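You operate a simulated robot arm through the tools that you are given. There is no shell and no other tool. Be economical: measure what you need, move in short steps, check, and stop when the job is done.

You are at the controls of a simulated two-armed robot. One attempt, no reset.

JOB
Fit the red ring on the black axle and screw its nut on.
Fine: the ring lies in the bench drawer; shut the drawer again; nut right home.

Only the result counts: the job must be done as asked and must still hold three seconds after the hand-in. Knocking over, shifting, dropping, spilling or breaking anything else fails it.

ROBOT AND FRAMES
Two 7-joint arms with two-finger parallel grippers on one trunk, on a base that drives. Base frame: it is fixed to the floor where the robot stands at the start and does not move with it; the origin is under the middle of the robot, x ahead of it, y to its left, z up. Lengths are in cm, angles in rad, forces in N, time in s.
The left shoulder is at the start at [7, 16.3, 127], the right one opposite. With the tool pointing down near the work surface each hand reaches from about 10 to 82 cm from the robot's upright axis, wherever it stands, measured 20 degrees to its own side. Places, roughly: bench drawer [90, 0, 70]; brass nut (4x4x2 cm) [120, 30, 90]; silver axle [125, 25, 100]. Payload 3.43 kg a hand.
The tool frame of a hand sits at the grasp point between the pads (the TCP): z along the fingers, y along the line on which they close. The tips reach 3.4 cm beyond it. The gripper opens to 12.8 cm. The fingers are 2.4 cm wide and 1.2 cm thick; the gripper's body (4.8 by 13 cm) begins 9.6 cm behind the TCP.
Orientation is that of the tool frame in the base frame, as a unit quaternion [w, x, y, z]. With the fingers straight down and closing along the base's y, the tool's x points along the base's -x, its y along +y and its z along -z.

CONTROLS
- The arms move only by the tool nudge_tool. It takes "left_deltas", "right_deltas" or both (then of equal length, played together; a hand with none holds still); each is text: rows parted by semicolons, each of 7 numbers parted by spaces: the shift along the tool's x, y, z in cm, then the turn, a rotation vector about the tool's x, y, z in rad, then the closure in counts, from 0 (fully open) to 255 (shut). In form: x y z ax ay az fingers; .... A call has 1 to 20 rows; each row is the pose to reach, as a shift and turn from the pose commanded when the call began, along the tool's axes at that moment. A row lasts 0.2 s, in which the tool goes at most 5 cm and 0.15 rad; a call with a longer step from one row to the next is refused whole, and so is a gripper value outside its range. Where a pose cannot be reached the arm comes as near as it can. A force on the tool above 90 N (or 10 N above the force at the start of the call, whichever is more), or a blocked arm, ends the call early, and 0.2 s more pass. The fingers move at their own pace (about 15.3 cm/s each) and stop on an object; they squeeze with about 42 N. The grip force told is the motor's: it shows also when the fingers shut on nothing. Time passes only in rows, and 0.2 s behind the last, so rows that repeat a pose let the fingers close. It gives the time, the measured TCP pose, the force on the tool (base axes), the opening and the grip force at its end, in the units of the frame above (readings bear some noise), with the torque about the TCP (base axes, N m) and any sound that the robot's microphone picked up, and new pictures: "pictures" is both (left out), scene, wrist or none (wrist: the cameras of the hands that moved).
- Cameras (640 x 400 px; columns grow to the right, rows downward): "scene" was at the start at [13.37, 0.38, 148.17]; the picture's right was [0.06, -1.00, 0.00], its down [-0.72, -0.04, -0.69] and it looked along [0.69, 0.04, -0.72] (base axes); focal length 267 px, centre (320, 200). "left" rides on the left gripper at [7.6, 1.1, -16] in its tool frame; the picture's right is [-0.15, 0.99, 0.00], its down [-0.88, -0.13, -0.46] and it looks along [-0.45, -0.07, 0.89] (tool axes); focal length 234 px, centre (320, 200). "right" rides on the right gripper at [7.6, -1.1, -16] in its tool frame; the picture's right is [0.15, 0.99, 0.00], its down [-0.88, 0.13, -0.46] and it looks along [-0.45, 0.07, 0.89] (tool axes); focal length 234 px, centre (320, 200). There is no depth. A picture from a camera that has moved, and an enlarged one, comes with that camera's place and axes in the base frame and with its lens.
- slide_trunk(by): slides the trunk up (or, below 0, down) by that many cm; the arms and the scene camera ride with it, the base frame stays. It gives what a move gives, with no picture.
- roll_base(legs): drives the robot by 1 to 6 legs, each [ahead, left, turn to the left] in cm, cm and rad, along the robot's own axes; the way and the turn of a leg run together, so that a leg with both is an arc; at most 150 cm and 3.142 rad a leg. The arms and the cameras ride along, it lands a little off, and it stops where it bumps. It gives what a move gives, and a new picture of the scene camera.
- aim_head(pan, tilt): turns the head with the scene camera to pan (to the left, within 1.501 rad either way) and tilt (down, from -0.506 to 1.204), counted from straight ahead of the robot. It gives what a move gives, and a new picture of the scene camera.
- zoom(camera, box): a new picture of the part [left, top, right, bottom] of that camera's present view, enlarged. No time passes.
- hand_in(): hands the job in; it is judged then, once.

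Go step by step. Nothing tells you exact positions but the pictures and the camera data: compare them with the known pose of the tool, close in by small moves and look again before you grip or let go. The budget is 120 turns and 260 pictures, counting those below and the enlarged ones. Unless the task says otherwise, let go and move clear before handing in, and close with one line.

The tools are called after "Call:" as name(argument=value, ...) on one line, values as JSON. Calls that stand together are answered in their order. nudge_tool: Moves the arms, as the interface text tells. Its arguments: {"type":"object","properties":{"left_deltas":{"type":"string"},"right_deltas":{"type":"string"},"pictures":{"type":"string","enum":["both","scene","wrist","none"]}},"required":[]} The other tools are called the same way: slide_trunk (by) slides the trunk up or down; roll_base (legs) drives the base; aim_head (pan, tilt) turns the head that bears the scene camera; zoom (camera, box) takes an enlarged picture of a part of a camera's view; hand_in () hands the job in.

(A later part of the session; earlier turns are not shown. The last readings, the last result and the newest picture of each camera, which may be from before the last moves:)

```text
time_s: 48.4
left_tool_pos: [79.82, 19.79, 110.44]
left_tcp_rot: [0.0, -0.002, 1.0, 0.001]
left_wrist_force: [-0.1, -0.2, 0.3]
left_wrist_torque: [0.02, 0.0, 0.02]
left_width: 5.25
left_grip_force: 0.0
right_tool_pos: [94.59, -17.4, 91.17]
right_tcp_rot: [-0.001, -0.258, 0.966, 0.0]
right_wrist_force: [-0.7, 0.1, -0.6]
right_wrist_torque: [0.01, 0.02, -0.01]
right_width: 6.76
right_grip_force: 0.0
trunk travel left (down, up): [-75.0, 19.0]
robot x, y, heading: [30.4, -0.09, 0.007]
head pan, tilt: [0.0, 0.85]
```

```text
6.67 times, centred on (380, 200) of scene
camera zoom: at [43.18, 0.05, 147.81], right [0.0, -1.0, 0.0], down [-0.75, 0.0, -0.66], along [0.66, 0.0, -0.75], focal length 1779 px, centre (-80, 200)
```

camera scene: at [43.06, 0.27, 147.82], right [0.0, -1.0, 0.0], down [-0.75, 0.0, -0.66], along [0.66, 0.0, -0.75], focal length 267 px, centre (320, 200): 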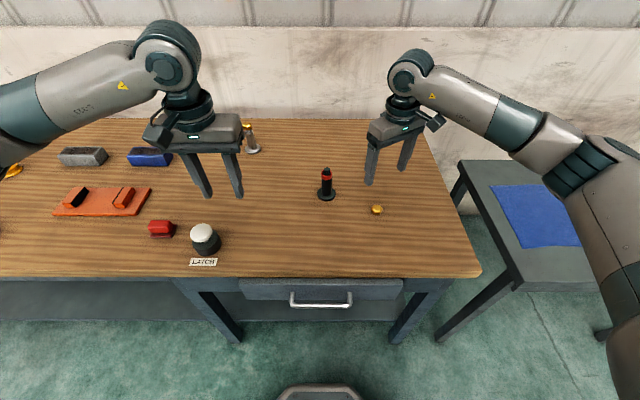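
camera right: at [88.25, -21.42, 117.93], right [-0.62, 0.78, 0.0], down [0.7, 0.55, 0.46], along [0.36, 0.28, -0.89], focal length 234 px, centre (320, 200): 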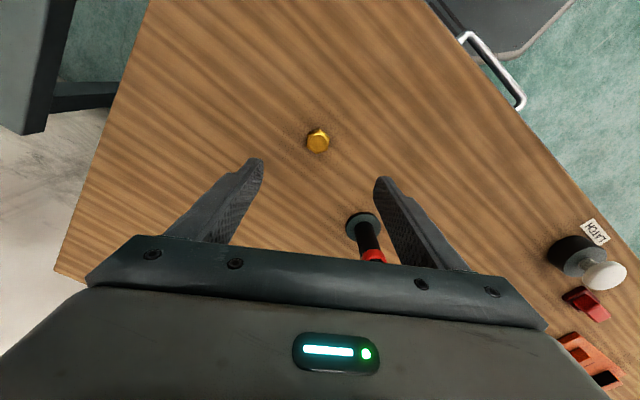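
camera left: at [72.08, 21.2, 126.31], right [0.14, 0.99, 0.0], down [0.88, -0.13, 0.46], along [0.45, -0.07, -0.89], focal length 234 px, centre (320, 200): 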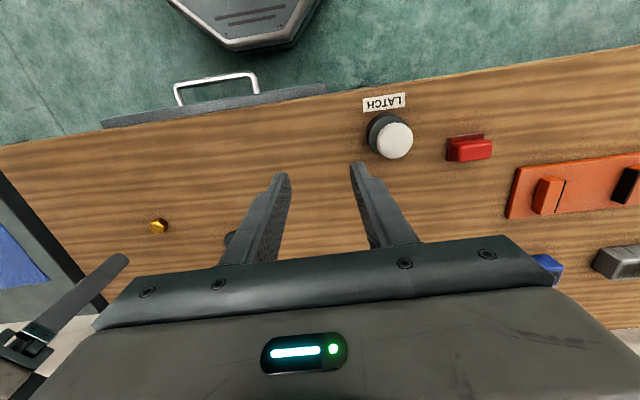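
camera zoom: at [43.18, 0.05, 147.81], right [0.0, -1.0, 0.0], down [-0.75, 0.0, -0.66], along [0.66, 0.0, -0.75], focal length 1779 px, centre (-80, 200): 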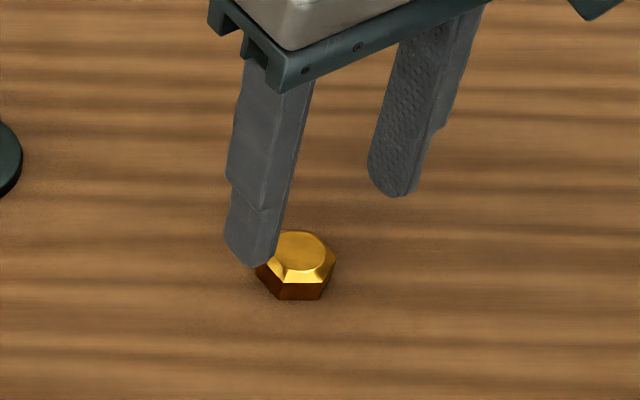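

Shift +0.3 along the closing line, lower so the tips stand ~0.5 cm above the bench, and grip.

Call:
nudge_tool(right_deltas="0 0.3 1.5 0 0 0 140; 0 0.3 2.95 0 0 0 140; 0 0.3 2.95 0 0 0 140; 0 0.3 2.95 0 0 0 255; 0 0.3 2.95 0 0 0 255; 0 0.3 2.95 0 0 0 255; 0 0.3 2.95 0 0 0 255", pictures="none")

Call:
zoom(camera="right", box=[270, 130, 370, 210])

Call:
zoom(camera="scene", box=[350, 180, 410, 230])

```text
time_s: 50.0
left_tool_pos: [79.85, 19.83, 110.41]
left_tcp_rot: [-0.001, -0.003, 1.0, 0.0]
left_wrist_force: [0.2, 1.0, -0.4]
left_wrist_torque: [0.0, -0.04, -0.02]
left_width: 5.25
left_grip_force: 0.1
right_tool_pos: [94.32, -16.97, 88.11]
right_tcp_rot: [0.0, -0.259, 0.966, -0.001]
right_wrist_force: [0.2, 0.5, -0.2]
right_wrist_torque: [0.01, 0.01, -0.01]
right_width: 3.19
right_grip_force: 41.9
trunk travel left (down, up): [-75.0, 19.0]
robot x, y, heading: [29.9, 0.0, 0.003]
head pan, tilt: [0.0, 0.85]
```

```text
5.00 times, centred on (320, 170) of right
camera zoom: at [88.3, -21.79, 104.0], right [-0.62, 0.78, 0.0], down [0.7, 0.55, 0.46], along [0.36, 0.28, -0.89], focal length 1171 px, centre (320, 350)
```

zoom: 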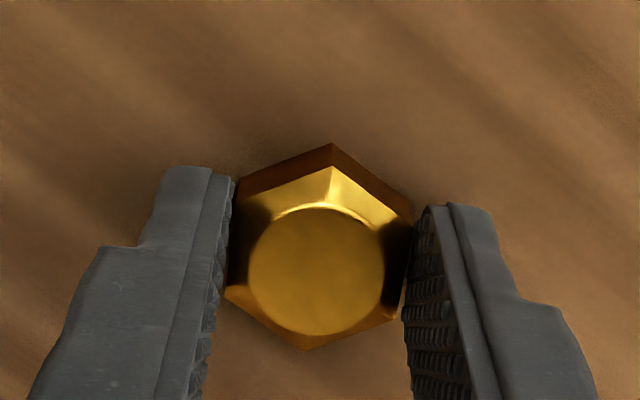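

```text
8.00 times, centred on (380, 205) of scene
camera zoom: at [43.22, 0.02, 147.8], right [0.0, -1.0, 0.0], down [-0.75, 0.0, -0.66], along [0.66, 0.0, -0.75], focal length 2135 px, centre (-160, 160)
```

zoom: 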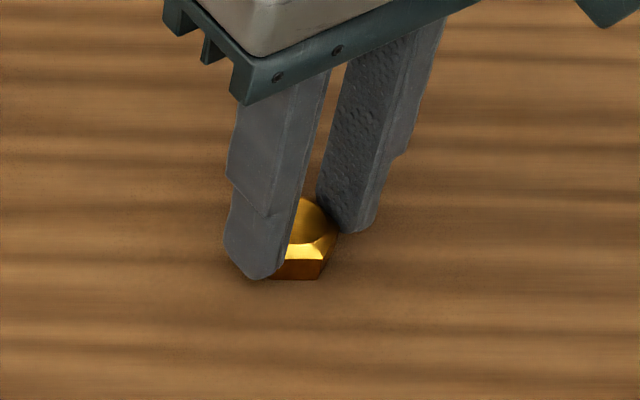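

The nut is gripped across its flats (3.19 cm) and centred. Lift it and carry it above the axle.

Call:
nudge_tool(right_deltas="0 0 -3 0 0 0 255; 0 0 -7 0 0 0 255; 0 0 -11 0 0 0 255; 0 0 -15 0 0 0 255; 0 0 -16 0 0 0 255; -3.35 2.53 -16 0 0 0 255; -6.7 5.06 -16 0 0 0 255; -10.05 7.6 -16 0 0 0 255; -13.39 10.13 -16 0 0 0 255; -13.39 10.13 -16 0 0 0 255", pictures="both")

Call:
zoom(camera="right", box=[240, 80, 400, 200])

Call:
zoom(camera="scene", box=[295, 130, 355, 210])

```text
time_s: 52.2
left_tool_pos: [79.82, 19.67, 110.31]
left_tcp_rot: [0.0, -0.003, 1.0, 0.0]
left_wrist_force: [0.1, 0.2, -0.8]
left_wrist_torque: [-0.01, -0.03, 0.02]
left_width: 5.29
left_grip_force: 0.0
right_tool_pos: [100.86, -1.27, 104.41]
right_tcp_rot: [0.0, -0.258, 0.966, 0.001]
right_wrist_force: [0.5, -0.6, -0.5]
right_wrist_torque: [0.04, 0.01, 0.03]
right_width: 3.17
right_grip_force: 42.2
trunk travel left (down, up): [-75.0, 19.0]
robot x, y, heading: [30.14, 0.01, 0.002]
head pan, tilt: [0.0, 0.85]
camera scene: at [43.19, -0.14, 147.8], right [0.0, -1.0, 0.0], down [-0.75, 0.0, -0.66], along [0.66, 0.0, -0.75], focal length 267 px, centre (320, 200)
camera right: at [94.83, -6.16, 120.2], right [-0.62, 0.78, 0.0], down [0.7, 0.55, 0.46], along [0.36, 0.28, -0.89], focal length 234 px, centre (320, 200)
```

scene: 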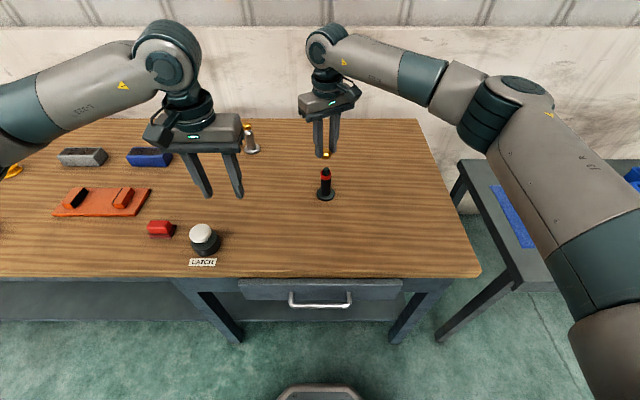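
right: 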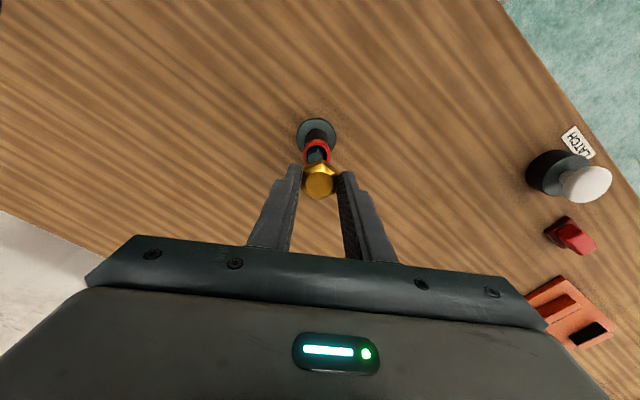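

```text
3.33 times, centred on (320, 140) of right
camera zoom: at [94.83, -6.16, 120.2], right [-0.62, 0.78, 0.0], down [0.7, 0.55, 0.46], along [0.36, 0.28, -0.89], focal length 781 px, centre (320, 400)
```

zoom: 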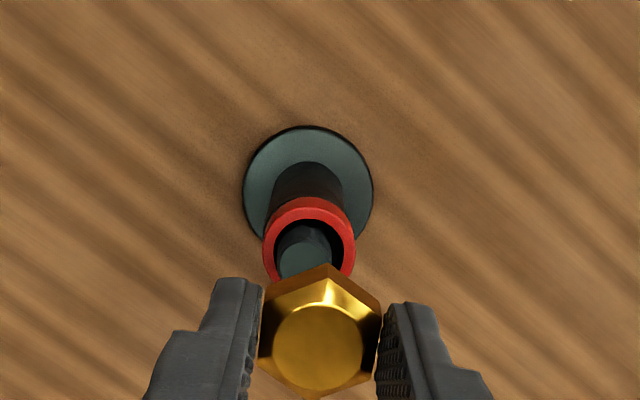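

```text
5.00 times, centred on (325, 170) of scene
camera zoom: at [43.19, -0.14, 147.8], right [0.0, -1.0, 0.0], down [-0.75, 0.0, -0.66], along [0.66, 0.0, -0.75], focal length 1334 px, centre (295, 350)
```

zoom: 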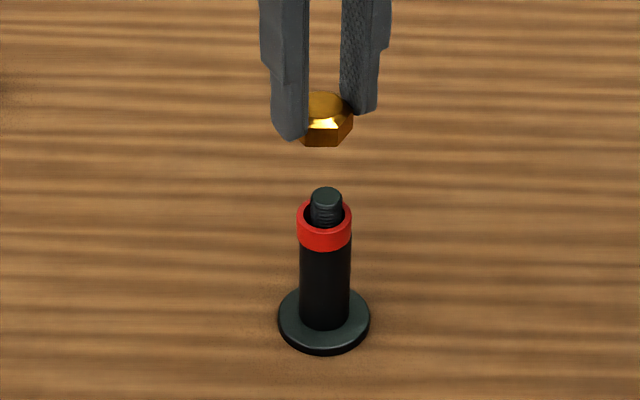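

Relative to the thread the nut seems off by about −0.4 cm in y. I correct that and lower to just above the thread for a closer look.

Call:
nudge_tool(right_deltas="0.2 -0.35 1.5 0 0 0 255; 0.2 -0.35 3 0 0 0 255; 0.2 -0.35 3 0 0 0 255", pictures="none")

Call:
zoom(camera="right", box=[260, 110, 380, 210])

Call:
zoom(camera="scene", box=[305, 140, 345, 190])

Call:
zoom(camera="left", box=[100, 150, 320, 300])

```text
time_s: 53.0
left_tool_pos: [79.75, 19.78, 110.22]
left_tcp_rot: [-0.001, -0.001, 1.0, 0.0]
left_wrist_force: [0.3, 0.4, 0.4]
left_wrist_torque: [0.01, 0.0, 0.03]
left_width: 5.24
left_grip_force: 0.2
right_tool_pos: [100.79, -1.64, 100.97]
right_tcp_rot: [0.0, -0.259, 0.966, 0.0]
right_wrist_force: [-0.5, -0.2, -0.6]
right_wrist_torque: [0.01, 0.02, -0.01]
right_width: 3.19
right_grip_force: 42.0
trunk travel left (down, up): [-75.0, 19.0]
robot x, y, heading: [30.02, 0.13, 0.007]
head pan, tilt: [0.0, 0.85]
```

```text
4.00 times, centred on (320, 160) of right
camera zoom: at [94.78, -6.45, 116.95], right [-0.62, 0.78, 0.0], down [0.7, 0.55, 0.46], along [0.36, 0.28, -0.89], focal length 937 px, centre (320, 360)
```

zoom: 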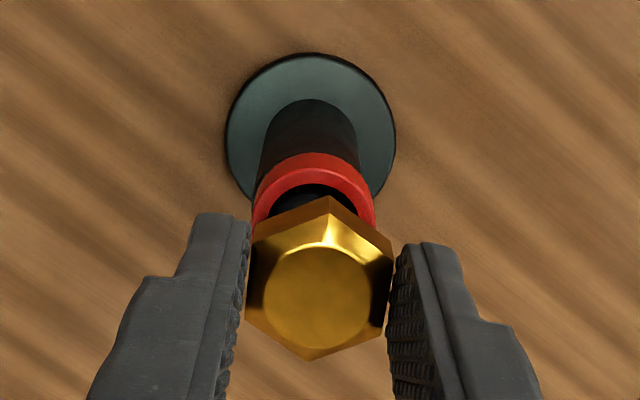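

```text
8.00 times, centred on (325, 165) of scene
camera zoom: at [43.2, 0.07, 147.8], right [0.0, -1.0, 0.0], down [-0.75, 0.0, -0.66], along [0.66, 0.0, -0.75], focal length 2135 px, centre (280, 480)
```

zoom: 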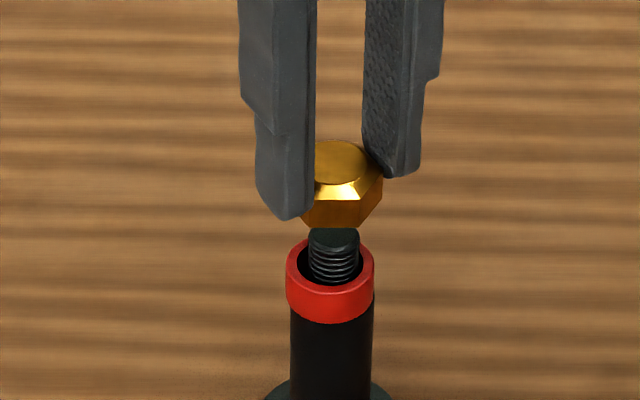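

```text
2.67 times, centred on (210, 225) of left
camera zoom: at [72.25, 21.01, 126.29], right [0.14, 0.99, 0.0], down [0.88, -0.13, 0.46], along [0.45, -0.07, -0.89], focal length 624 px, centre (613, 133)
```

zoom: 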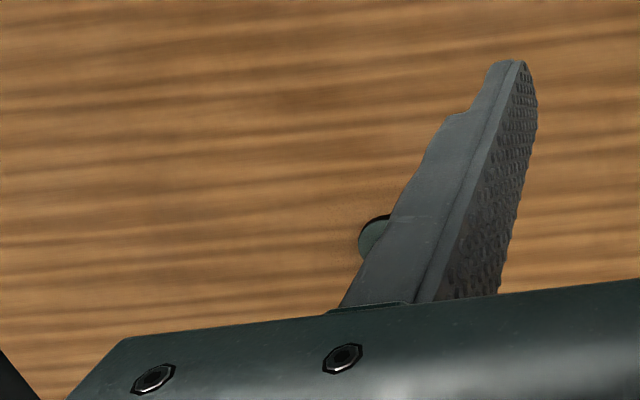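

Offset is now only about 0.1 cm. I turn the hand to the low end of its range for the longest stroke, then lower gently to touch the thread.

Call:
nudge_tool(right_deltas="0.06 -0.1 0 0 0 -0.11 255; 0.06 -0.1 0 0 0 -0.22 255; 0.06 -0.1 0 0 0 -0.33 255; 0.06 -0.1 0 0 0 -0.44 255; 0.06 -0.1 0.4 0 0 -0.44 255; 0.06 -0.1 0.7 0 0 -0.44 255; 0.06 -0.1 0.9 0 0 -0.44 255; 0.06 -0.1 1.1 0 0 -0.44 255; 0.06 -0.1 1.1 0 0 -0.44 255", pictures="none")

Call:
zoom(camera="scene", box=[305, 140, 345, 190])

Call:
zoom(camera="right", box=[260, 110, 380, 210])

```text
time_s: 55.0
left_tool_pos: [79.72, 19.75, 110.35]
left_tcp_rot: [-0.001, -0.003, 1.0, 0.001]
left_wrist_force: [0.3, 0.0, 1.1]
left_wrist_torque: [0.01, 0.0, -0.01]
left_width: 5.31
left_grip_force: 0.0
right_tool_pos: [100.65, -1.81, 101.04]
right_tcp_rot: [0.0, -0.414, 0.91, 0.0]
right_wrist_force: [0.6, -0.5, -0.2]
right_wrist_torque: [0.0, -0.01, -0.04]
right_width: 3.16
right_grip_force: 42.2
right hand out of reach, approached as far as the arm can: row 4, 5, 6, 7, 8, 9
trunk travel left (down, up): [-75.0, 19.0]
robot x, y, heading: [29.84, 0.11, 0.002]
head pan, tilt: [0.0, 0.85]
```

```text
8.00 times, centred on (325, 165) of scene
camera zoom: at [43.22, 0.02, 147.8], right [0.0, -1.0, 0.0], down [-0.75, 0.0, -0.66], along [0.66, 0.0, -0.75], focal length 2135 px, centre (280, 480)
```

zoom: 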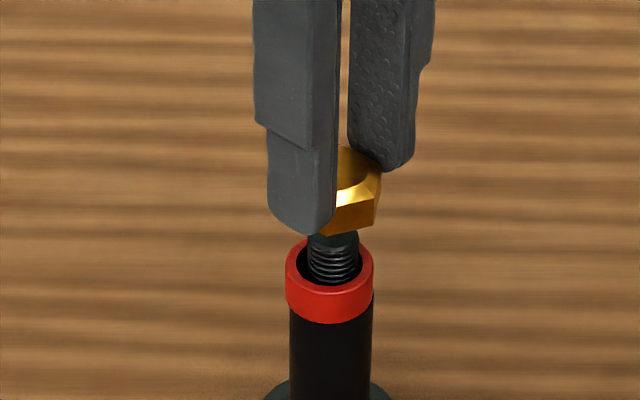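

```text
4.00 times, centred on (320, 160) of right
camera zoom: at [96.55, -8.3, 116.86], right [-0.84, 0.54, 0.0], down [0.48, 0.75, 0.46], along [0.25, 0.38, -0.89], focal length 937 px, centre (320, 360)
```

zoom: 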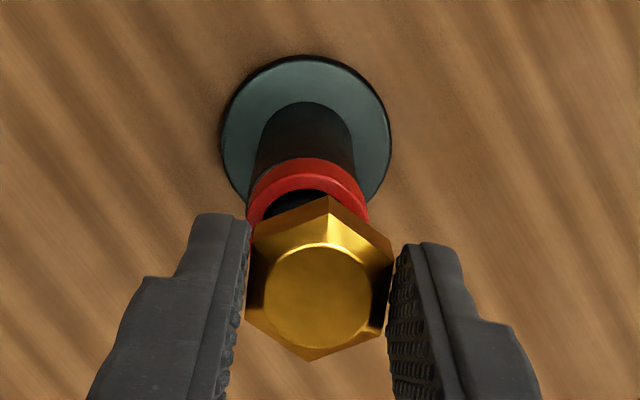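

Here the wrist limit is az≈−0.85. I back off from it, nudge the nut's centring, and tilt the left hand so its camera views the axle from the left side.

Call:
nudge_tool(left_deltas="0 0 0 0 -0.14 0 150; 0 0 0 0 -0.28 0 150; 0 0 0 0 -0.42 0 150; 0 0 0 0 -0.56 0 150; 0 0 0 0 -0.7 0 150; 0 0 0 0 -0.7 0 150", right_deltas="-0.13 -0.22 -0.5 0 0 0.11 255; -0.13 -0.22 -0.5 0 0 0.11 255; -0.13 -0.22 -0.5 0 0 0.11 255; -0.13 -0.22 -0.5 0 0 0.11 255; -0.13 -0.22 -0.5 0 0 0.11 255; -0.13 -0.22 -0.5 0 0 0.11 255", pictures="none")

Call:
zoom(camera="left", box=[160, 140, 280, 240])

Call:
zoom(camera="scene", box=[305, 140, 345, 190])

```text
time_s: 56.4
left_tool_pos: [83.02, 18.9, 110.83]
left_tcp_rot: [0.343, -0.002, 0.939, 0.001]
left_wrist_force: [0.8, 0.2, -0.7]
left_wrist_torque: [-0.01, 0.01, 0.02]
left_width: 5.28
left_grip_force: 0.0
left hand out of reach, approached as far as the arm can: row 4, 5, 6
right_tool_pos: [100.74, -1.68, 101.61]
right_tcp_rot: [0.0, -0.363, 0.932, -0.001]
right_wrist_force: [-0.9, 0.0, -1.1]
right_wrist_torque: [0.01, -0.01, 0.05]
right_width: 3.16
right_grip_force: 42.5
trunk travel left (down, up): [-75.0, 19.0]
robot x, y, heading: [29.84, -0.25, 0.004]
head pan, tilt: [0.0, 0.85]
```

```text
4.00 times, centred on (220, 190) of left
camera zoom: at [66.86, 20.09, 118.07], right [0.11, 0.99, 0.09], down [0.38, -0.13, 0.92], along [0.92, -0.06, -0.39], focal length 937 px, centre (720, 240)
```

zoom: 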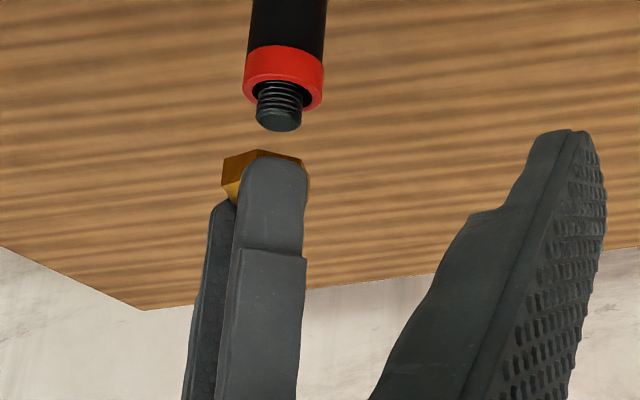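

```text
8.00 times, centred on (325, 165) of scene
camera zoom: at [43.18, 0.04, 147.81], right [0.0, -1.0, 0.0], down [-0.75, 0.0, -0.66], along [0.66, 0.0, -0.75], focal length 2135 px, centre (280, 480)
```

zoom: 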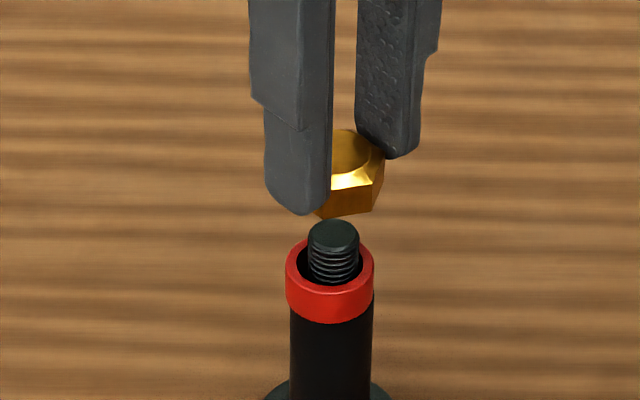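

From the left-side view the nut lies ~0.3 cm short in x; y is right. Correct, lower by 1.1 cm and view from all three sides.

Call:
nudge_tool(right_deltas="-0.27 -0.15 0.4 0 0 0 255; -0.27 -0.15 0.8 0 0 0 255; -0.27 -0.15 1.1 0 0 0 255; -0.27 -0.15 1.1 0 0 0 255", pictures="none")

Call:
zoom(camera="left", box=[190, 145, 250, 205])

Call:
zoom(camera="scene", box=[305, 140, 345, 190])

Call:
zoom(camera="right", box=[260, 110, 380, 210])

```text
time_s: 57.4
left_tool_pos: [82.96, 18.98, 110.64]
left_tcp_rot: [0.342, -0.002, 0.94, 0.0]
left_wrist_force: [-0.4, 0.7, -0.6]
left_wrist_torque: [0.0, 0.01, -0.03]
left_width: 5.25
left_grip_force: 0.0
right_tool_pos: [101.16, -1.92, 100.62]
right_tcp_rot: [0.0, -0.363, 0.932, 0.0]
right_wrist_force: [0.8, -0.4, -0.2]
right_wrist_torque: [-0.03, -0.02, 0.0]
right_width: 3.2
right_grip_force: 42.4
trunk travel left (down, up): [-75.0, 19.0]
robot x, y, heading: [29.95, -0.01, 0.007]
head pan, tilt: [0.0, 0.85]
```

```text
6.67 times, centred on (220, 175) of left
camera zoom: at [66.91, 20.08, 118.07], right [0.11, 0.99, 0.09], down [0.38, -0.13, 0.92], along [0.92, -0.06, -0.39], focal length 1561 px, centre (987, 367)
```

zoom: 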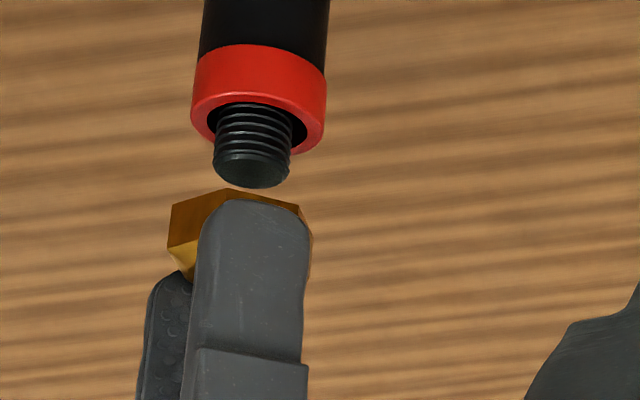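

```text
8.00 times, centred on (325, 165) of scene
camera zoom: at [43.23, 0.03, 147.8], right [0.0, -1.0, 0.0], down [-0.75, 0.0, -0.66], along [0.66, 0.0, -0.75], focal length 2135 px, centre (280, 480)
```

zoom: 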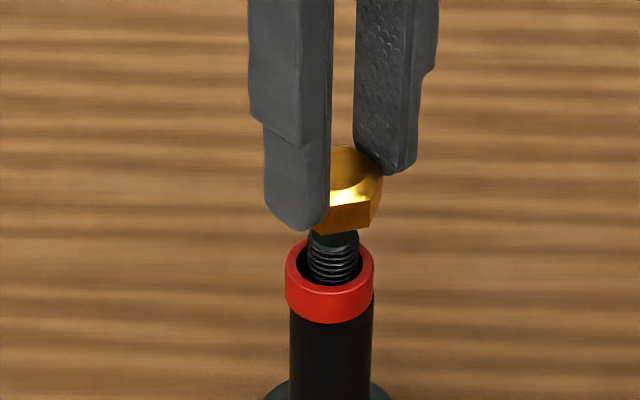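

```text
4.00 times, centred on (320, 160) of right
camera zoom: at [96.35, -7.79, 116.44], right [-0.78, 0.63, 0.0], down [0.56, 0.69, 0.46], along [0.29, 0.35, -0.89], focal length 937 px, centre (320, 360)
```

zoom: 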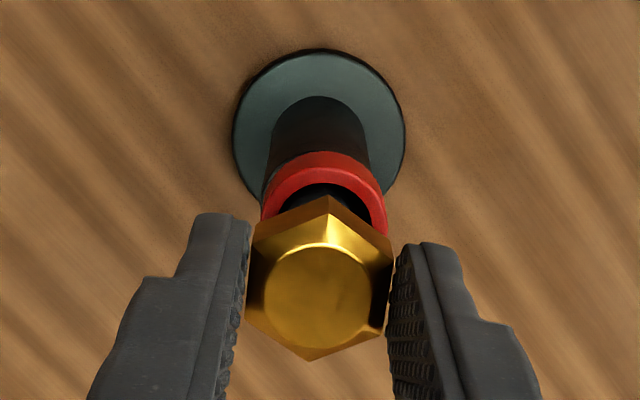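

All three views agree to within ~0.2 cm. Lower gently onto the thread.

Call:
nudge_tool(right_deltas="-0.06 -0.05 0.2 0 0 0 255; -0.06 -0.05 0.4 0 0 0 255; -0.06 -0.05 0.6 0 0 0 255; -0.06 -0.05 0.8 0 0 0 255; -0.06 -0.05 0.8 0 0 0 255", pictures="none")

Call:
zoom(camera="left", box=[190, 145, 250, 205])

```text
time_s: 58.6
left_tool_pos: [82.89, 18.96, 110.62]
left_tcp_rot: [0.341, -0.002, 0.94, 0.0]
left_wrist_force: [0.4, 0.0, 0.6]
left_wrist_torque: [0.04, 0.01, -0.03]
left_width: 5.27
left_grip_force: 0.0
right_tool_pos: [101.27, -1.95, 99.66]
right_tcp_rot: [0.0, -0.363, 0.932, 0.0]
right_wrist_force: [0.1, -0.5, 0.3]
right_wrist_torque: [0.01, 0.0, -0.01]
right_width: 3.16
right_grip_force: 41.5
trunk travel left (down, up): [-75.0, 19.0]
robot x, y, heading: [30.02, 0.01, 0.003]
head pan, tilt: [0.0, 0.85]
```

```text
6.67 times, centred on (220, 175) of left
camera zoom: at [66.9, 20.08, 118.07], right [0.11, 0.99, 0.09], down [0.38, -0.13, 0.92], along [0.92, -0.06, -0.39], focal length 1561 px, centre (987, 367)
```

zoom: 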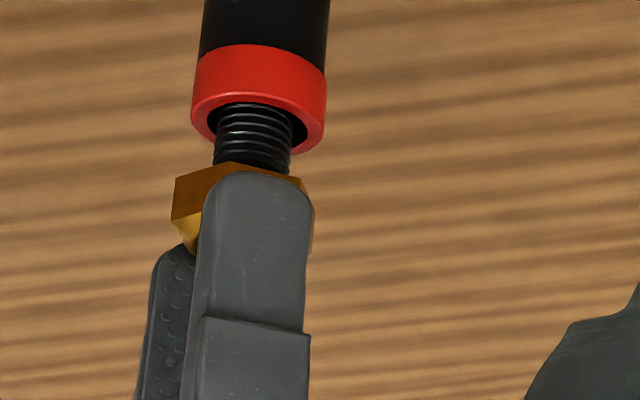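

Still free, nut about at the thread tip. Lower on in small steps to contact.

Call:
nudge_tool(right_deltas="0 0 0.2 0 0 0 255; 0 0 0.4 0 0 0 255; 0 0 0.6 0 0 0 255; 0 0 0.6 0 0 0 255", pictures="none")

Call:
zoom(camera="left", box=[190, 145, 250, 205])

Call:
zoom(camera="scene", box=[305, 140, 345, 190])

```text
time_s: 59.6
left_tool_pos: [82.91, 18.89, 110.64]
left_tcp_rot: [0.342, -0.002, 0.94, 0.001]
left_wrist_force: [0.7, -0.2, -0.4]
left_wrist_torque: [-0.03, 0.03, -0.02]
left_width: 5.27
left_grip_force: 0.0
right_tool_pos: [101.24, -1.72, 99.19]
right_tcp_rot: [0.0, -0.363, 0.932, 0.0]
right_wrist_force: [0.4, 0.0, -1.3]
right_wrist_torque: [0.01, -0.01, 0.02]
right_width: 3.18
right_grip_force: 42.4
trunk travel left (down, up): [-75.0, 19.0]
robot x, y, heading: [30.13, -0.05, 0.001]
head pan, tilt: [0.0, 0.85]
```

```text
6.67 times, centred on (220, 175) of left
camera zoom: at [66.9, 20.07, 118.07], right [0.11, 0.99, 0.09], down [0.38, -0.13, 0.92], along [0.92, -0.06, -0.39], focal length 1561 px, centre (987, 367)
```

zoom: 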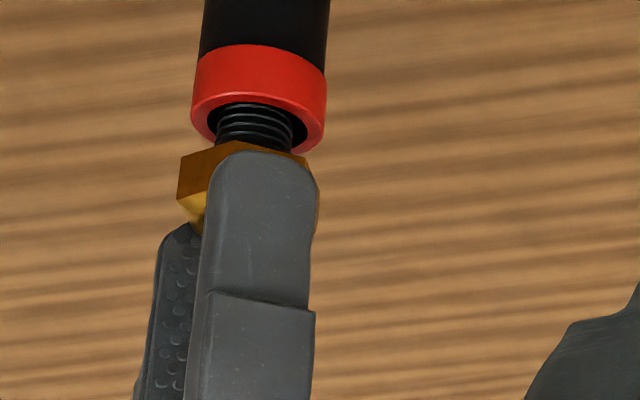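

```text
8.00 times, centred on (325, 165) of scene
camera zoom: at [43.22, 0.02, 147.8], right [0.0, -1.0, 0.0], down [-0.75, 0.0, -0.66], along [0.66, 0.0, -0.75], focal length 2135 px, centre (280, 480)
```

zoom: 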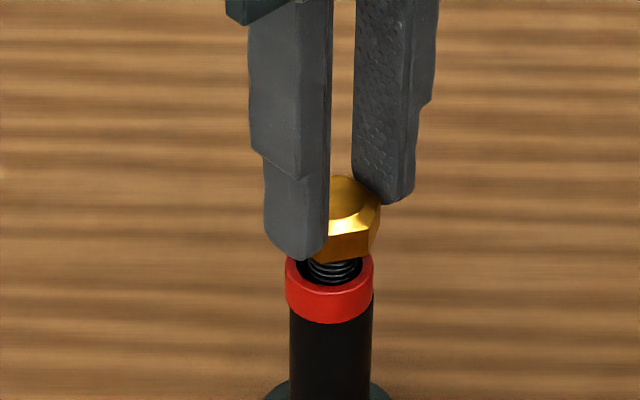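

The nut is slipping over the thread tip without resistance. Continue down until it meets the thread.

Call:
nudge_tool(right_deltas="0 0 0.2 0 0 0 255; 0 0 0.4 0 0 0 255; 0 0 0.6 0 0 0 255; 0 0 0.8 0 0 0 255; 0 0 0.8 0 0 0 255", pictures="none")

Call:
zoom(camera="left", box=[190, 145, 250, 205])

Call:
zoom(camera="scene", box=[305, 140, 345, 190])

```text
time_s: 60.8
left_tool_pos: [82.9, 19.03, 110.71]
left_tcp_rot: [0.342, -0.003, 0.94, 0.001]
left_wrist_force: [-0.1, 0.0, -0.2]
left_wrist_torque: [0.0, 0.0, 0.02]
left_width: 5.28
left_grip_force: 0.1
right_tool_pos: [101.34, -1.78, 98.43]
right_tcp_rot: [0.0, -0.364, 0.931, 0.001]
right_wrist_force: [-0.9, 0.7, -0.3]
right_wrist_torque: [0.02, 0.05, 0.0]
right_width: 3.18
right_grip_force: 42.0
trunk travel left (down, up): [-75.0, 19.0]
robot x, y, heading: [29.85, -0.26, 0.005]
head pan, tilt: [0.0, 0.85]
```

```text
6.67 times, centred on (220, 175) of left
camera zoom: at [66.88, 20.08, 118.08], right [0.11, 0.99, 0.09], down [0.38, -0.13, 0.92], along [0.92, -0.06, -0.39], focal length 1561 px, centre (987, 367)
```

zoom: 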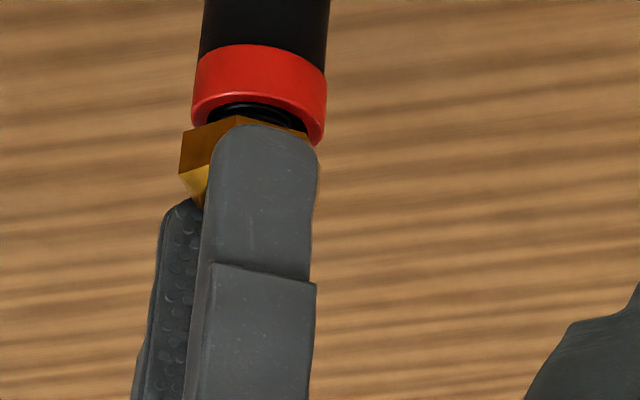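

```text
8.00 times, centred on (325, 165) of scene
camera zoom: at [43.19, 0.04, 147.8], right [0.0, -1.0, 0.0], down [-0.75, 0.0, -0.66], along [0.66, 0.0, -0.75], focal length 2135 px, centre (280, 480)
```

zoom: 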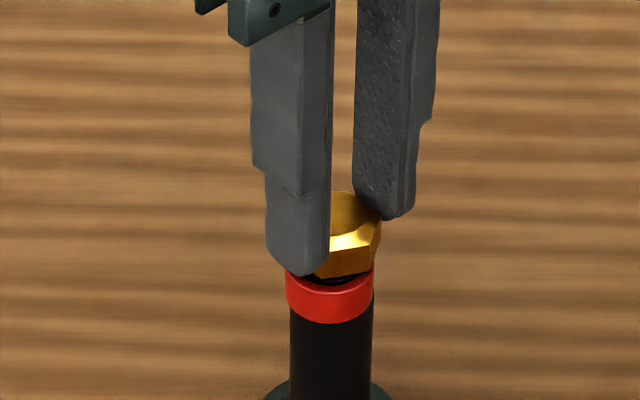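

Still no resistance; the nut is nearly on the ring. Continue carefully to find the contact.

Call:
nudge_tool(right_deltas="0 0 0.15 0 0 0 255; 0 0 0.3 0 0 0 255; 0 0 0.45 0 0 0 255; 0 0 0.6 0 0 0 255; 0 0 0.6 0 0 0 255", pictures="none")

Call:
zoom(camera="left", box=[190, 145, 250, 205])

Call:
zoom(camera="scene", box=[305, 140, 345, 190])

```text
time_s: 62.0
left_tool_pos: [82.83, 19.01, 110.84]
left_tcp_rot: [0.343, -0.002, 0.939, 0.001]
left_wrist_force: [1.2, -0.7, 0.1]
left_wrist_torque: [0.03, 0.0, -0.01]
left_width: 5.28
left_grip_force: 0.1
right_tool_pos: [101.18, -1.86, 98.06]
right_tcp_rot: [0.001, -0.363, 0.932, -0.001]
right_wrist_force: [-0.5, -0.9, 15.9]
right_wrist_torque: [-0.17, 0.29, -0.02]
right_width: 3.17
right_grip_force: 41.7
trunk travel left (down, up): [-75.0, 19.0]
robot x, y, heading: [30.14, 0.17, 0.006]
head pan, tilt: [0.0, 0.85]
```

```text
6.67 times, centred on (220, 175) of left
camera zoom: at [66.72, 20.05, 118.16], right [0.11, 0.99, 0.09], down [0.38, -0.13, 0.92], along [0.92, -0.06, -0.39], focal length 1561 px, centre (987, 367)
```

zoom: 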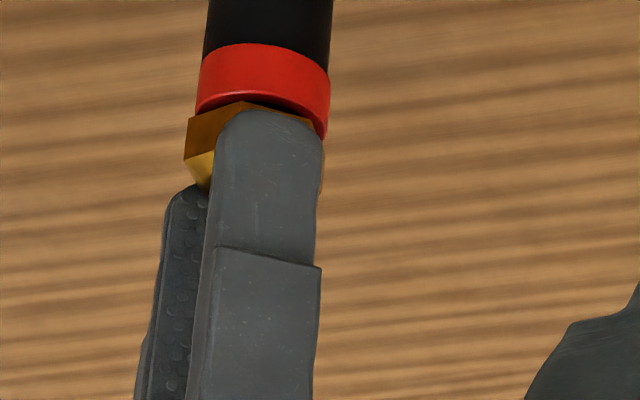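

```text
8.00 times, centred on (325, 165) of scene
camera zoom: at [42.98, 0.0, 147.84], right [0.0, -1.0, 0.0], down [-0.75, 0.0, -0.66], along [0.66, 0.0, -0.75], focal length 2135 px, centre (280, 480)
```

zoom: 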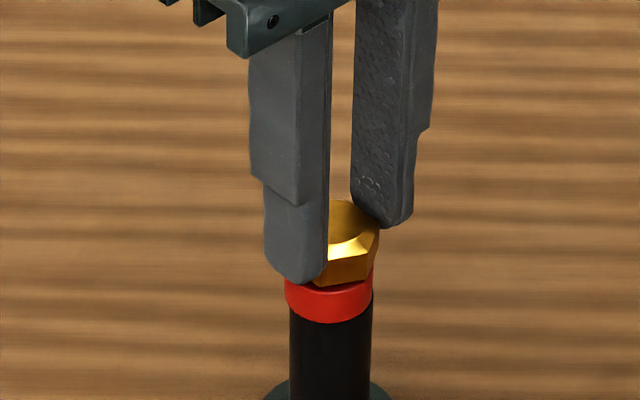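

Contact at 16 N, nut on the thread close to the ring. Now the first tightening stroke: clockwise from above (+ about tool z).

Call:
nudge_tool(right_deltas="0 0 0 0 0 0.14 255; 0 0 0 0 0 0.28 255; 0 0 0 0 0 0.42 255; 0 0 0 0 0 0.56 255; 0 0 0 0 0 0.7 255; 0 0 0 0 0 0.84 255; 0 0 0 0 0 0.98 255; 0 0 0 0 0 1.12 255; 0 0 0 0 0 1.26 255; 0 0 0 0 0 1.4 255; 0 0 0 0 0 1.54 255; 0 0 0 0 0 1.68 255; 0 0 0 0 0 1.82 255; 0 0 0 0 0 1.96 255; 0 0 0 0 0 2.1 255; 0 0 0 0 0 2.1 255", pictures="none")

Call:
zoom(camera="left", box=[190, 145, 250, 205])

Call:
zoom(camera="scene", box=[305, 140, 345, 190])

```text
time_s: 65.4
left_tool_pos: [82.89, 18.88, 110.75]
left_tcp_rot: [0.342, -0.003, 0.94, 0.001]
left_wrist_force: [-0.7, 0.2, 0.3]
left_wrist_torque: [-0.01, 0.01, 0.02]
left_width: 5.29
left_grip_force: 0.1
right_tool_pos: [101.08, -1.76, 97.88]
right_tcp_rot: [0.002, 0.628, 0.778, 0.001]
right_wrist_force: [12.6, 2.4, 24.2]
right_wrist_torque: [0.11, -0.89, 0.03]
right_width: 3.15
right_grip_force: 41.9
trunk travel left (down, up): [-75.0, 19.0]
robot x, y, heading: [30.39, 0.33, 0.006]
head pan, tilt: [0.0, 0.85]
```

```text
6.67 times, centred on (220, 175) of left
camera zoom: at [66.8, 20.1, 118.11], right [0.11, 0.99, 0.09], down [0.38, -0.13, 0.92], along [0.92, -0.06, -0.39], focal length 1561 px, centre (987, 367)
```

zoom: 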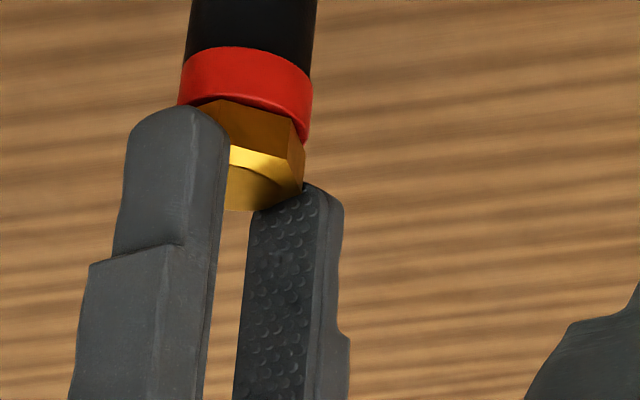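

```text
8.00 times, centred on (325, 165) of scene
camera zoom: at [43.08, 0.07, 147.82], right [0.0, -1.0, 0.0], down [-0.75, 0.0, -0.66], along [0.66, 0.0, -0.75], focal length 2135 px, centre (280, 480)
```

zoom: 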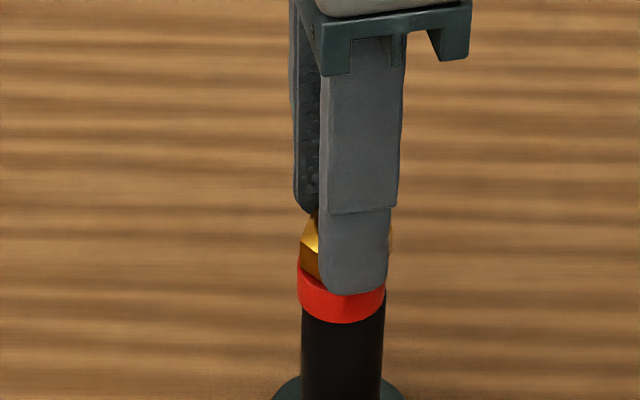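

The axle seems to have slid a few millimetres while I turned. Let me look closely before going on.

Call:
zoom(camera="left", box=[205, 150, 241, 180])

Call:
zoom(camera="scene", box=[290, 140, 370, 220])

Call:
zoom(camera="right", box=[240, 90, 400, 220])

```text
13.33 times, centred on (223, 165) of left
camera zoom: at [66.8, 20.1, 118.11], right [0.11, 0.99, 0.09], down [0.38, -0.13, 0.92], along [0.92, -0.06, -0.39], focal length 3122 px, centre (1613, 667)
```

zoom: 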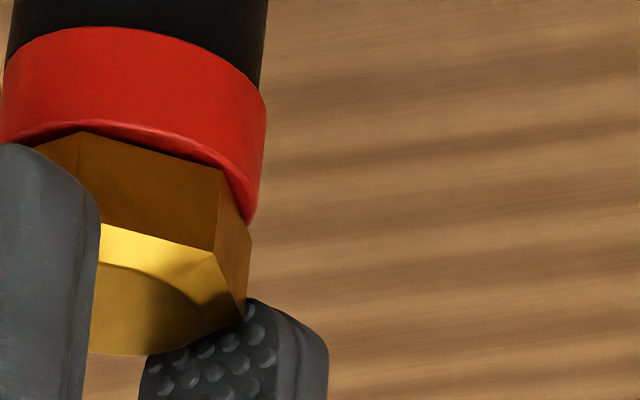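

```text
5.00 times, centred on (330, 180) of scene
camera zoom: at [43.08, 0.07, 147.82], right [0.0, -1.0, 0.0], down [-0.75, 0.0, -0.66], along [0.66, 0.0, -0.75], focal length 1334 px, centre (270, 300)
```

zoom: 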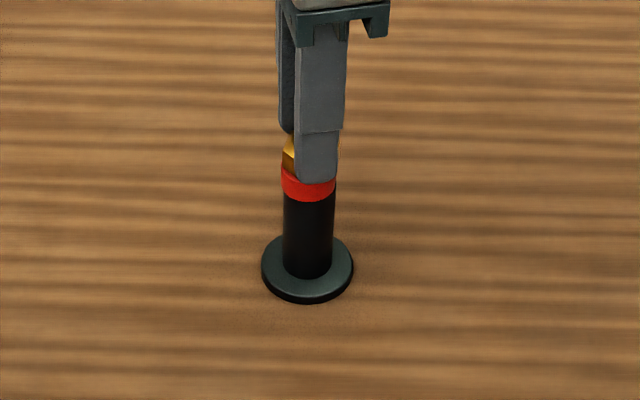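

```text
3.08 times, centred on (320, 155) of right
camera zoom: at [98.52, 5.35, 113.71], right [0.94, 0.35, 0.0], down [0.31, -0.83, 0.46], along [0.16, -0.43, -0.89], focal length 720 px, centre (320, 338)
```

zoom: 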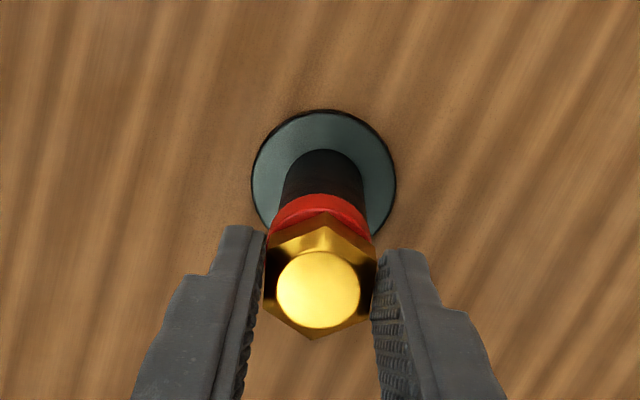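

I compare fixed things in the scene view (silver axle, latch label) to tell a camera shift from an axle shift.

Call:
zoom(camera="scene", box=[0, 0, 640, 400])

Call:
zoom(camera="scene", box=[240, 110, 400, 210])

```text
1.00 times, centred on (320, 200) of scene (not enlarged: the box is as wide or as high as the picture)
camera zoom: at [43.08, 0.07, 147.82], right [0.0, -1.0, 0.0], down [-0.75, 0.0, -0.66], along [0.66, 0.0, -0.75], focal length 267 px, centre (320, 200)
```

zoom: 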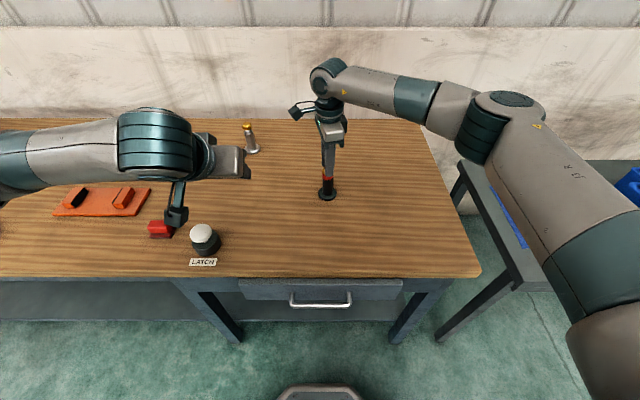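

```text
4.00 times, centred on (320, 160) of scene
camera zoom: at [43.08, 0.07, 147.82], right [0.0, -1.0, 0.0], down [-0.75, 0.0, -0.66], along [0.66, 0.0, -0.75], focal length 1067 px, centre (320, 360)
```

zoom: 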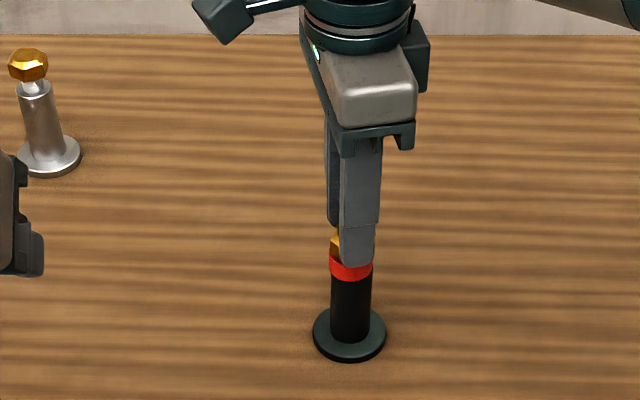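

The silver axle is unmoved but the black axle slid ~0.4 cm in −y, so it stands loose. The nut is within ~0.15 cm of the ring already. I open, turn back 120° and regrip with no push.

Call:
nudge_tool(right_deltas="0 0 -0.4 0 0 0 255; 0 0 -0.4 0 0 0 160; 0 0 -0.4 0 0 0 160; 0 0 -0.4 0 0 -0.15 160; 0 0 -0.4 0 0 -0.3 160; 0 0 -0.4 0 0 -0.45 160; 0 0 -0.4 0 0 -0.6 160; 0 0 -0.4 0 0 -0.75 160; 0 0 -0.4 0 0 -0.9 160; 0 0 -0.4 0 0 -1.05 160; 0 0 -0.4 0 0 -1.2 160; 0 0 -0.4 0 0 -1.35 160; 0 0 -0.4 0 0 -1.5 160; 0 0 -0.4 0 0 -1.65 160; 0 0 -0.4 0 0 -1.8 160; 0 0 -0.4 0 0 -1.95 160; 0 0 -0.4 0 0 -2.08 160; 0 0 -0.4 0 0 -2.08 160", pictures="none")

Call:
zoom(camera="left", box=[205, 150, 241, 180])

Call:
zoom(camera="scene", box=[305, 150, 345, 210])

Call:
zoom(camera="right", box=[260, 110, 380, 210])

```text
time_s: 69.2
left_tool_pos: [82.89, 18.88, 110.73]
left_tcp_rot: [0.342, -0.002, 0.94, 0.001]
left_wrist_force: [-0.4, -0.1, 1.0]
left_wrist_torque: [0.01, -0.01, 0.01]
left_width: 5.24
left_grip_force: 0.2
right_tool_pos: [101.2, -1.91, 98.09]
right_tcp_rot: [-0.001, -0.355, 0.935, -0.001]
right_wrist_force: [0.9, -0.3, -0.2]
right_wrist_torque: [0.01, -0.03, 0.01]
right_width: 4.74
right_grip_force: 0.1
trunk travel left (down, up): [-75.0, 19.0]
robot x, y, heading: [29.98, -0.06, 0.005]
head pan, tilt: [0.0, 0.85]
```

```text
13.33 times, centred on (223, 165) of left
camera zoom: at [66.89, 20.08, 118.07], right [0.11, 0.99, 0.09], down [0.38, -0.13, 0.92], along [0.92, -0.06, -0.39], focal length 3122 px, centre (1613, 667)
```

zoom: 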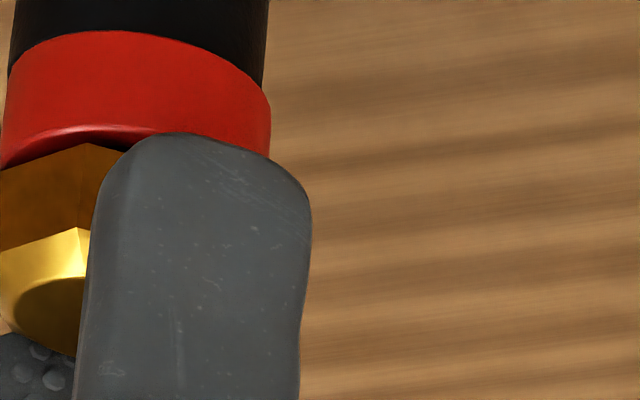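

```text
6.67 times, centred on (325, 180) of scene
camera zoom: at [43.21, 0.03, 147.8], right [0.0, -1.0, 0.0], down [-0.75, 0.0, -0.66], along [0.66, 0.0, -0.75], focal length 1779 px, centre (287, 333)
```

zoom: 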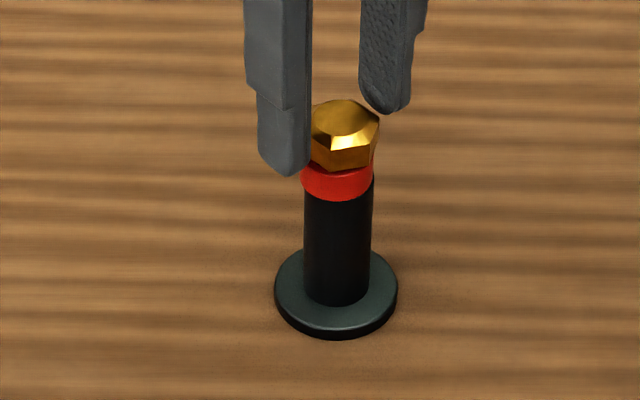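

```text
4.00 times, centred on (320, 160) of right
camera zoom: at [96.35, -7.64, 113.9], right [-0.77, 0.64, 0.0], down [0.57, 0.68, 0.46], along [0.29, 0.35, -0.89], focal length 937 px, centre (320, 360)
```

zoom: 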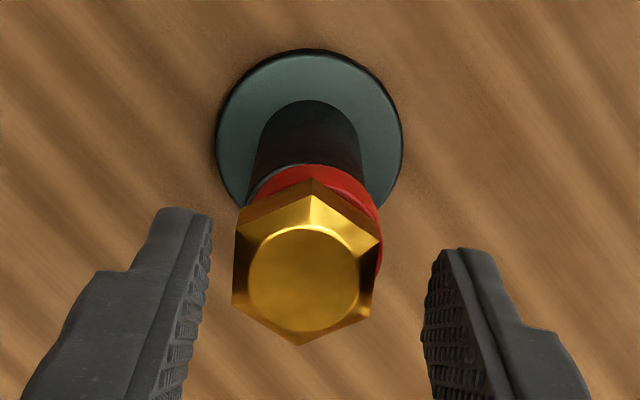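

The nut sits on the thread just above the ring. Centre the jaws on it (−0.22 along the closing line), regrip and make a second stroke.

Call:
nudge_tool(right_deltas="0 -0.22 0.1 0 0 0 160; 0 -0.22 0.2 0 0 0 255; 0 -0.22 0.2 0 0 0 255; 0 -0.22 0.2 0 0 0 255; 0 -0.22 0.2 0 0 0.15 255; 0 -0.22 0.2 0 0 0.3 255; 0 -0.22 0.2 0 0 0.45 255; 0 -0.22 0.2 0 0 0.6 255; 0 -0.22 0.25 0 0 0.75 255; 0 -0.22 0.25 0 0 0.9 255; 0 -0.22 0.25 0 0 1.05 255; 0 -0.22 0.25 0 0 1.2 255; 0 -0.22 0.3 0 0 1.35 255; 0 -0.22 0.3 0 0 1.5 255; 0 -0.22 0.3 0 0 1.65 255; 0 -0.22 0.3 0 0 1.8 255; 0 -0.22 0.3 0 0 1.95 255; 0 -0.22 0.3 0 0 2.1 255; 0 -0.22 0.3 0 0 2.1 255", pictures="none")

Call:
zoom(camera="left", box=[205, 150, 241, 180])

Call:
zoom(camera="scene", box=[305, 150, 345, 210])

```text
time_s: 73.2
left_tool_pos: [82.8, 18.83, 110.68]
left_tcp_rot: [0.343, -0.002, 0.939, 0.001]
left_wrist_force: [0.3, -0.5, -0.3]
left_wrist_torque: [-0.03, -0.02, -0.02]
left_width: 5.27
left_grip_force: 0.1
right_tool_pos: [101.38, -1.96, 97.79]
right_tcp_rot: [0.0, 0.636, 0.772, -0.001]
right_wrist_force: [0.0, -0.4, 4.2]
right_wrist_torque: [-0.03, 0.0, 0.02]
right_width: 3.2
right_grip_force: 41.8
trunk travel left (down, up): [-75.0, 19.0]
robot x, y, heading: [29.84, -0.2, 0.001]
head pan, tilt: [0.0, 0.85]
```

```text
13.33 times, centred on (223, 165) of left
camera zoom: at [66.85, 20.07, 118.09], right [0.11, 0.99, 0.09], down [0.38, -0.13, 0.92], along [0.92, -0.06, -0.39], focal length 3122 px, centre (1613, 667)
```

zoom: 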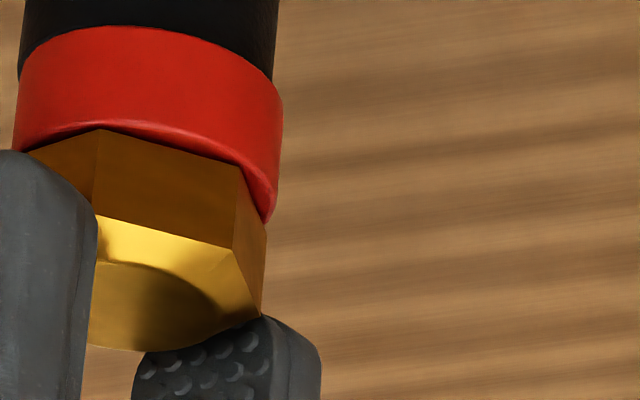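

```text
6.67 times, centred on (325, 180) of scene
camera zoom: at [43.16, 0.02, 147.81], right [0.0, -1.0, 0.0], down [-0.75, 0.0, -0.66], along [0.66, 0.0, -0.75], focal length 1779 px, centre (287, 333)
```

zoom: 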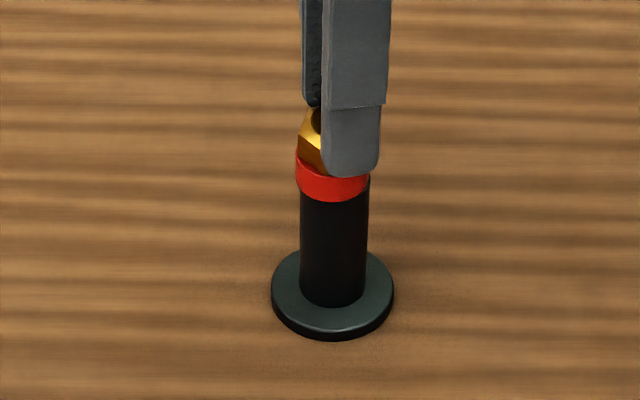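

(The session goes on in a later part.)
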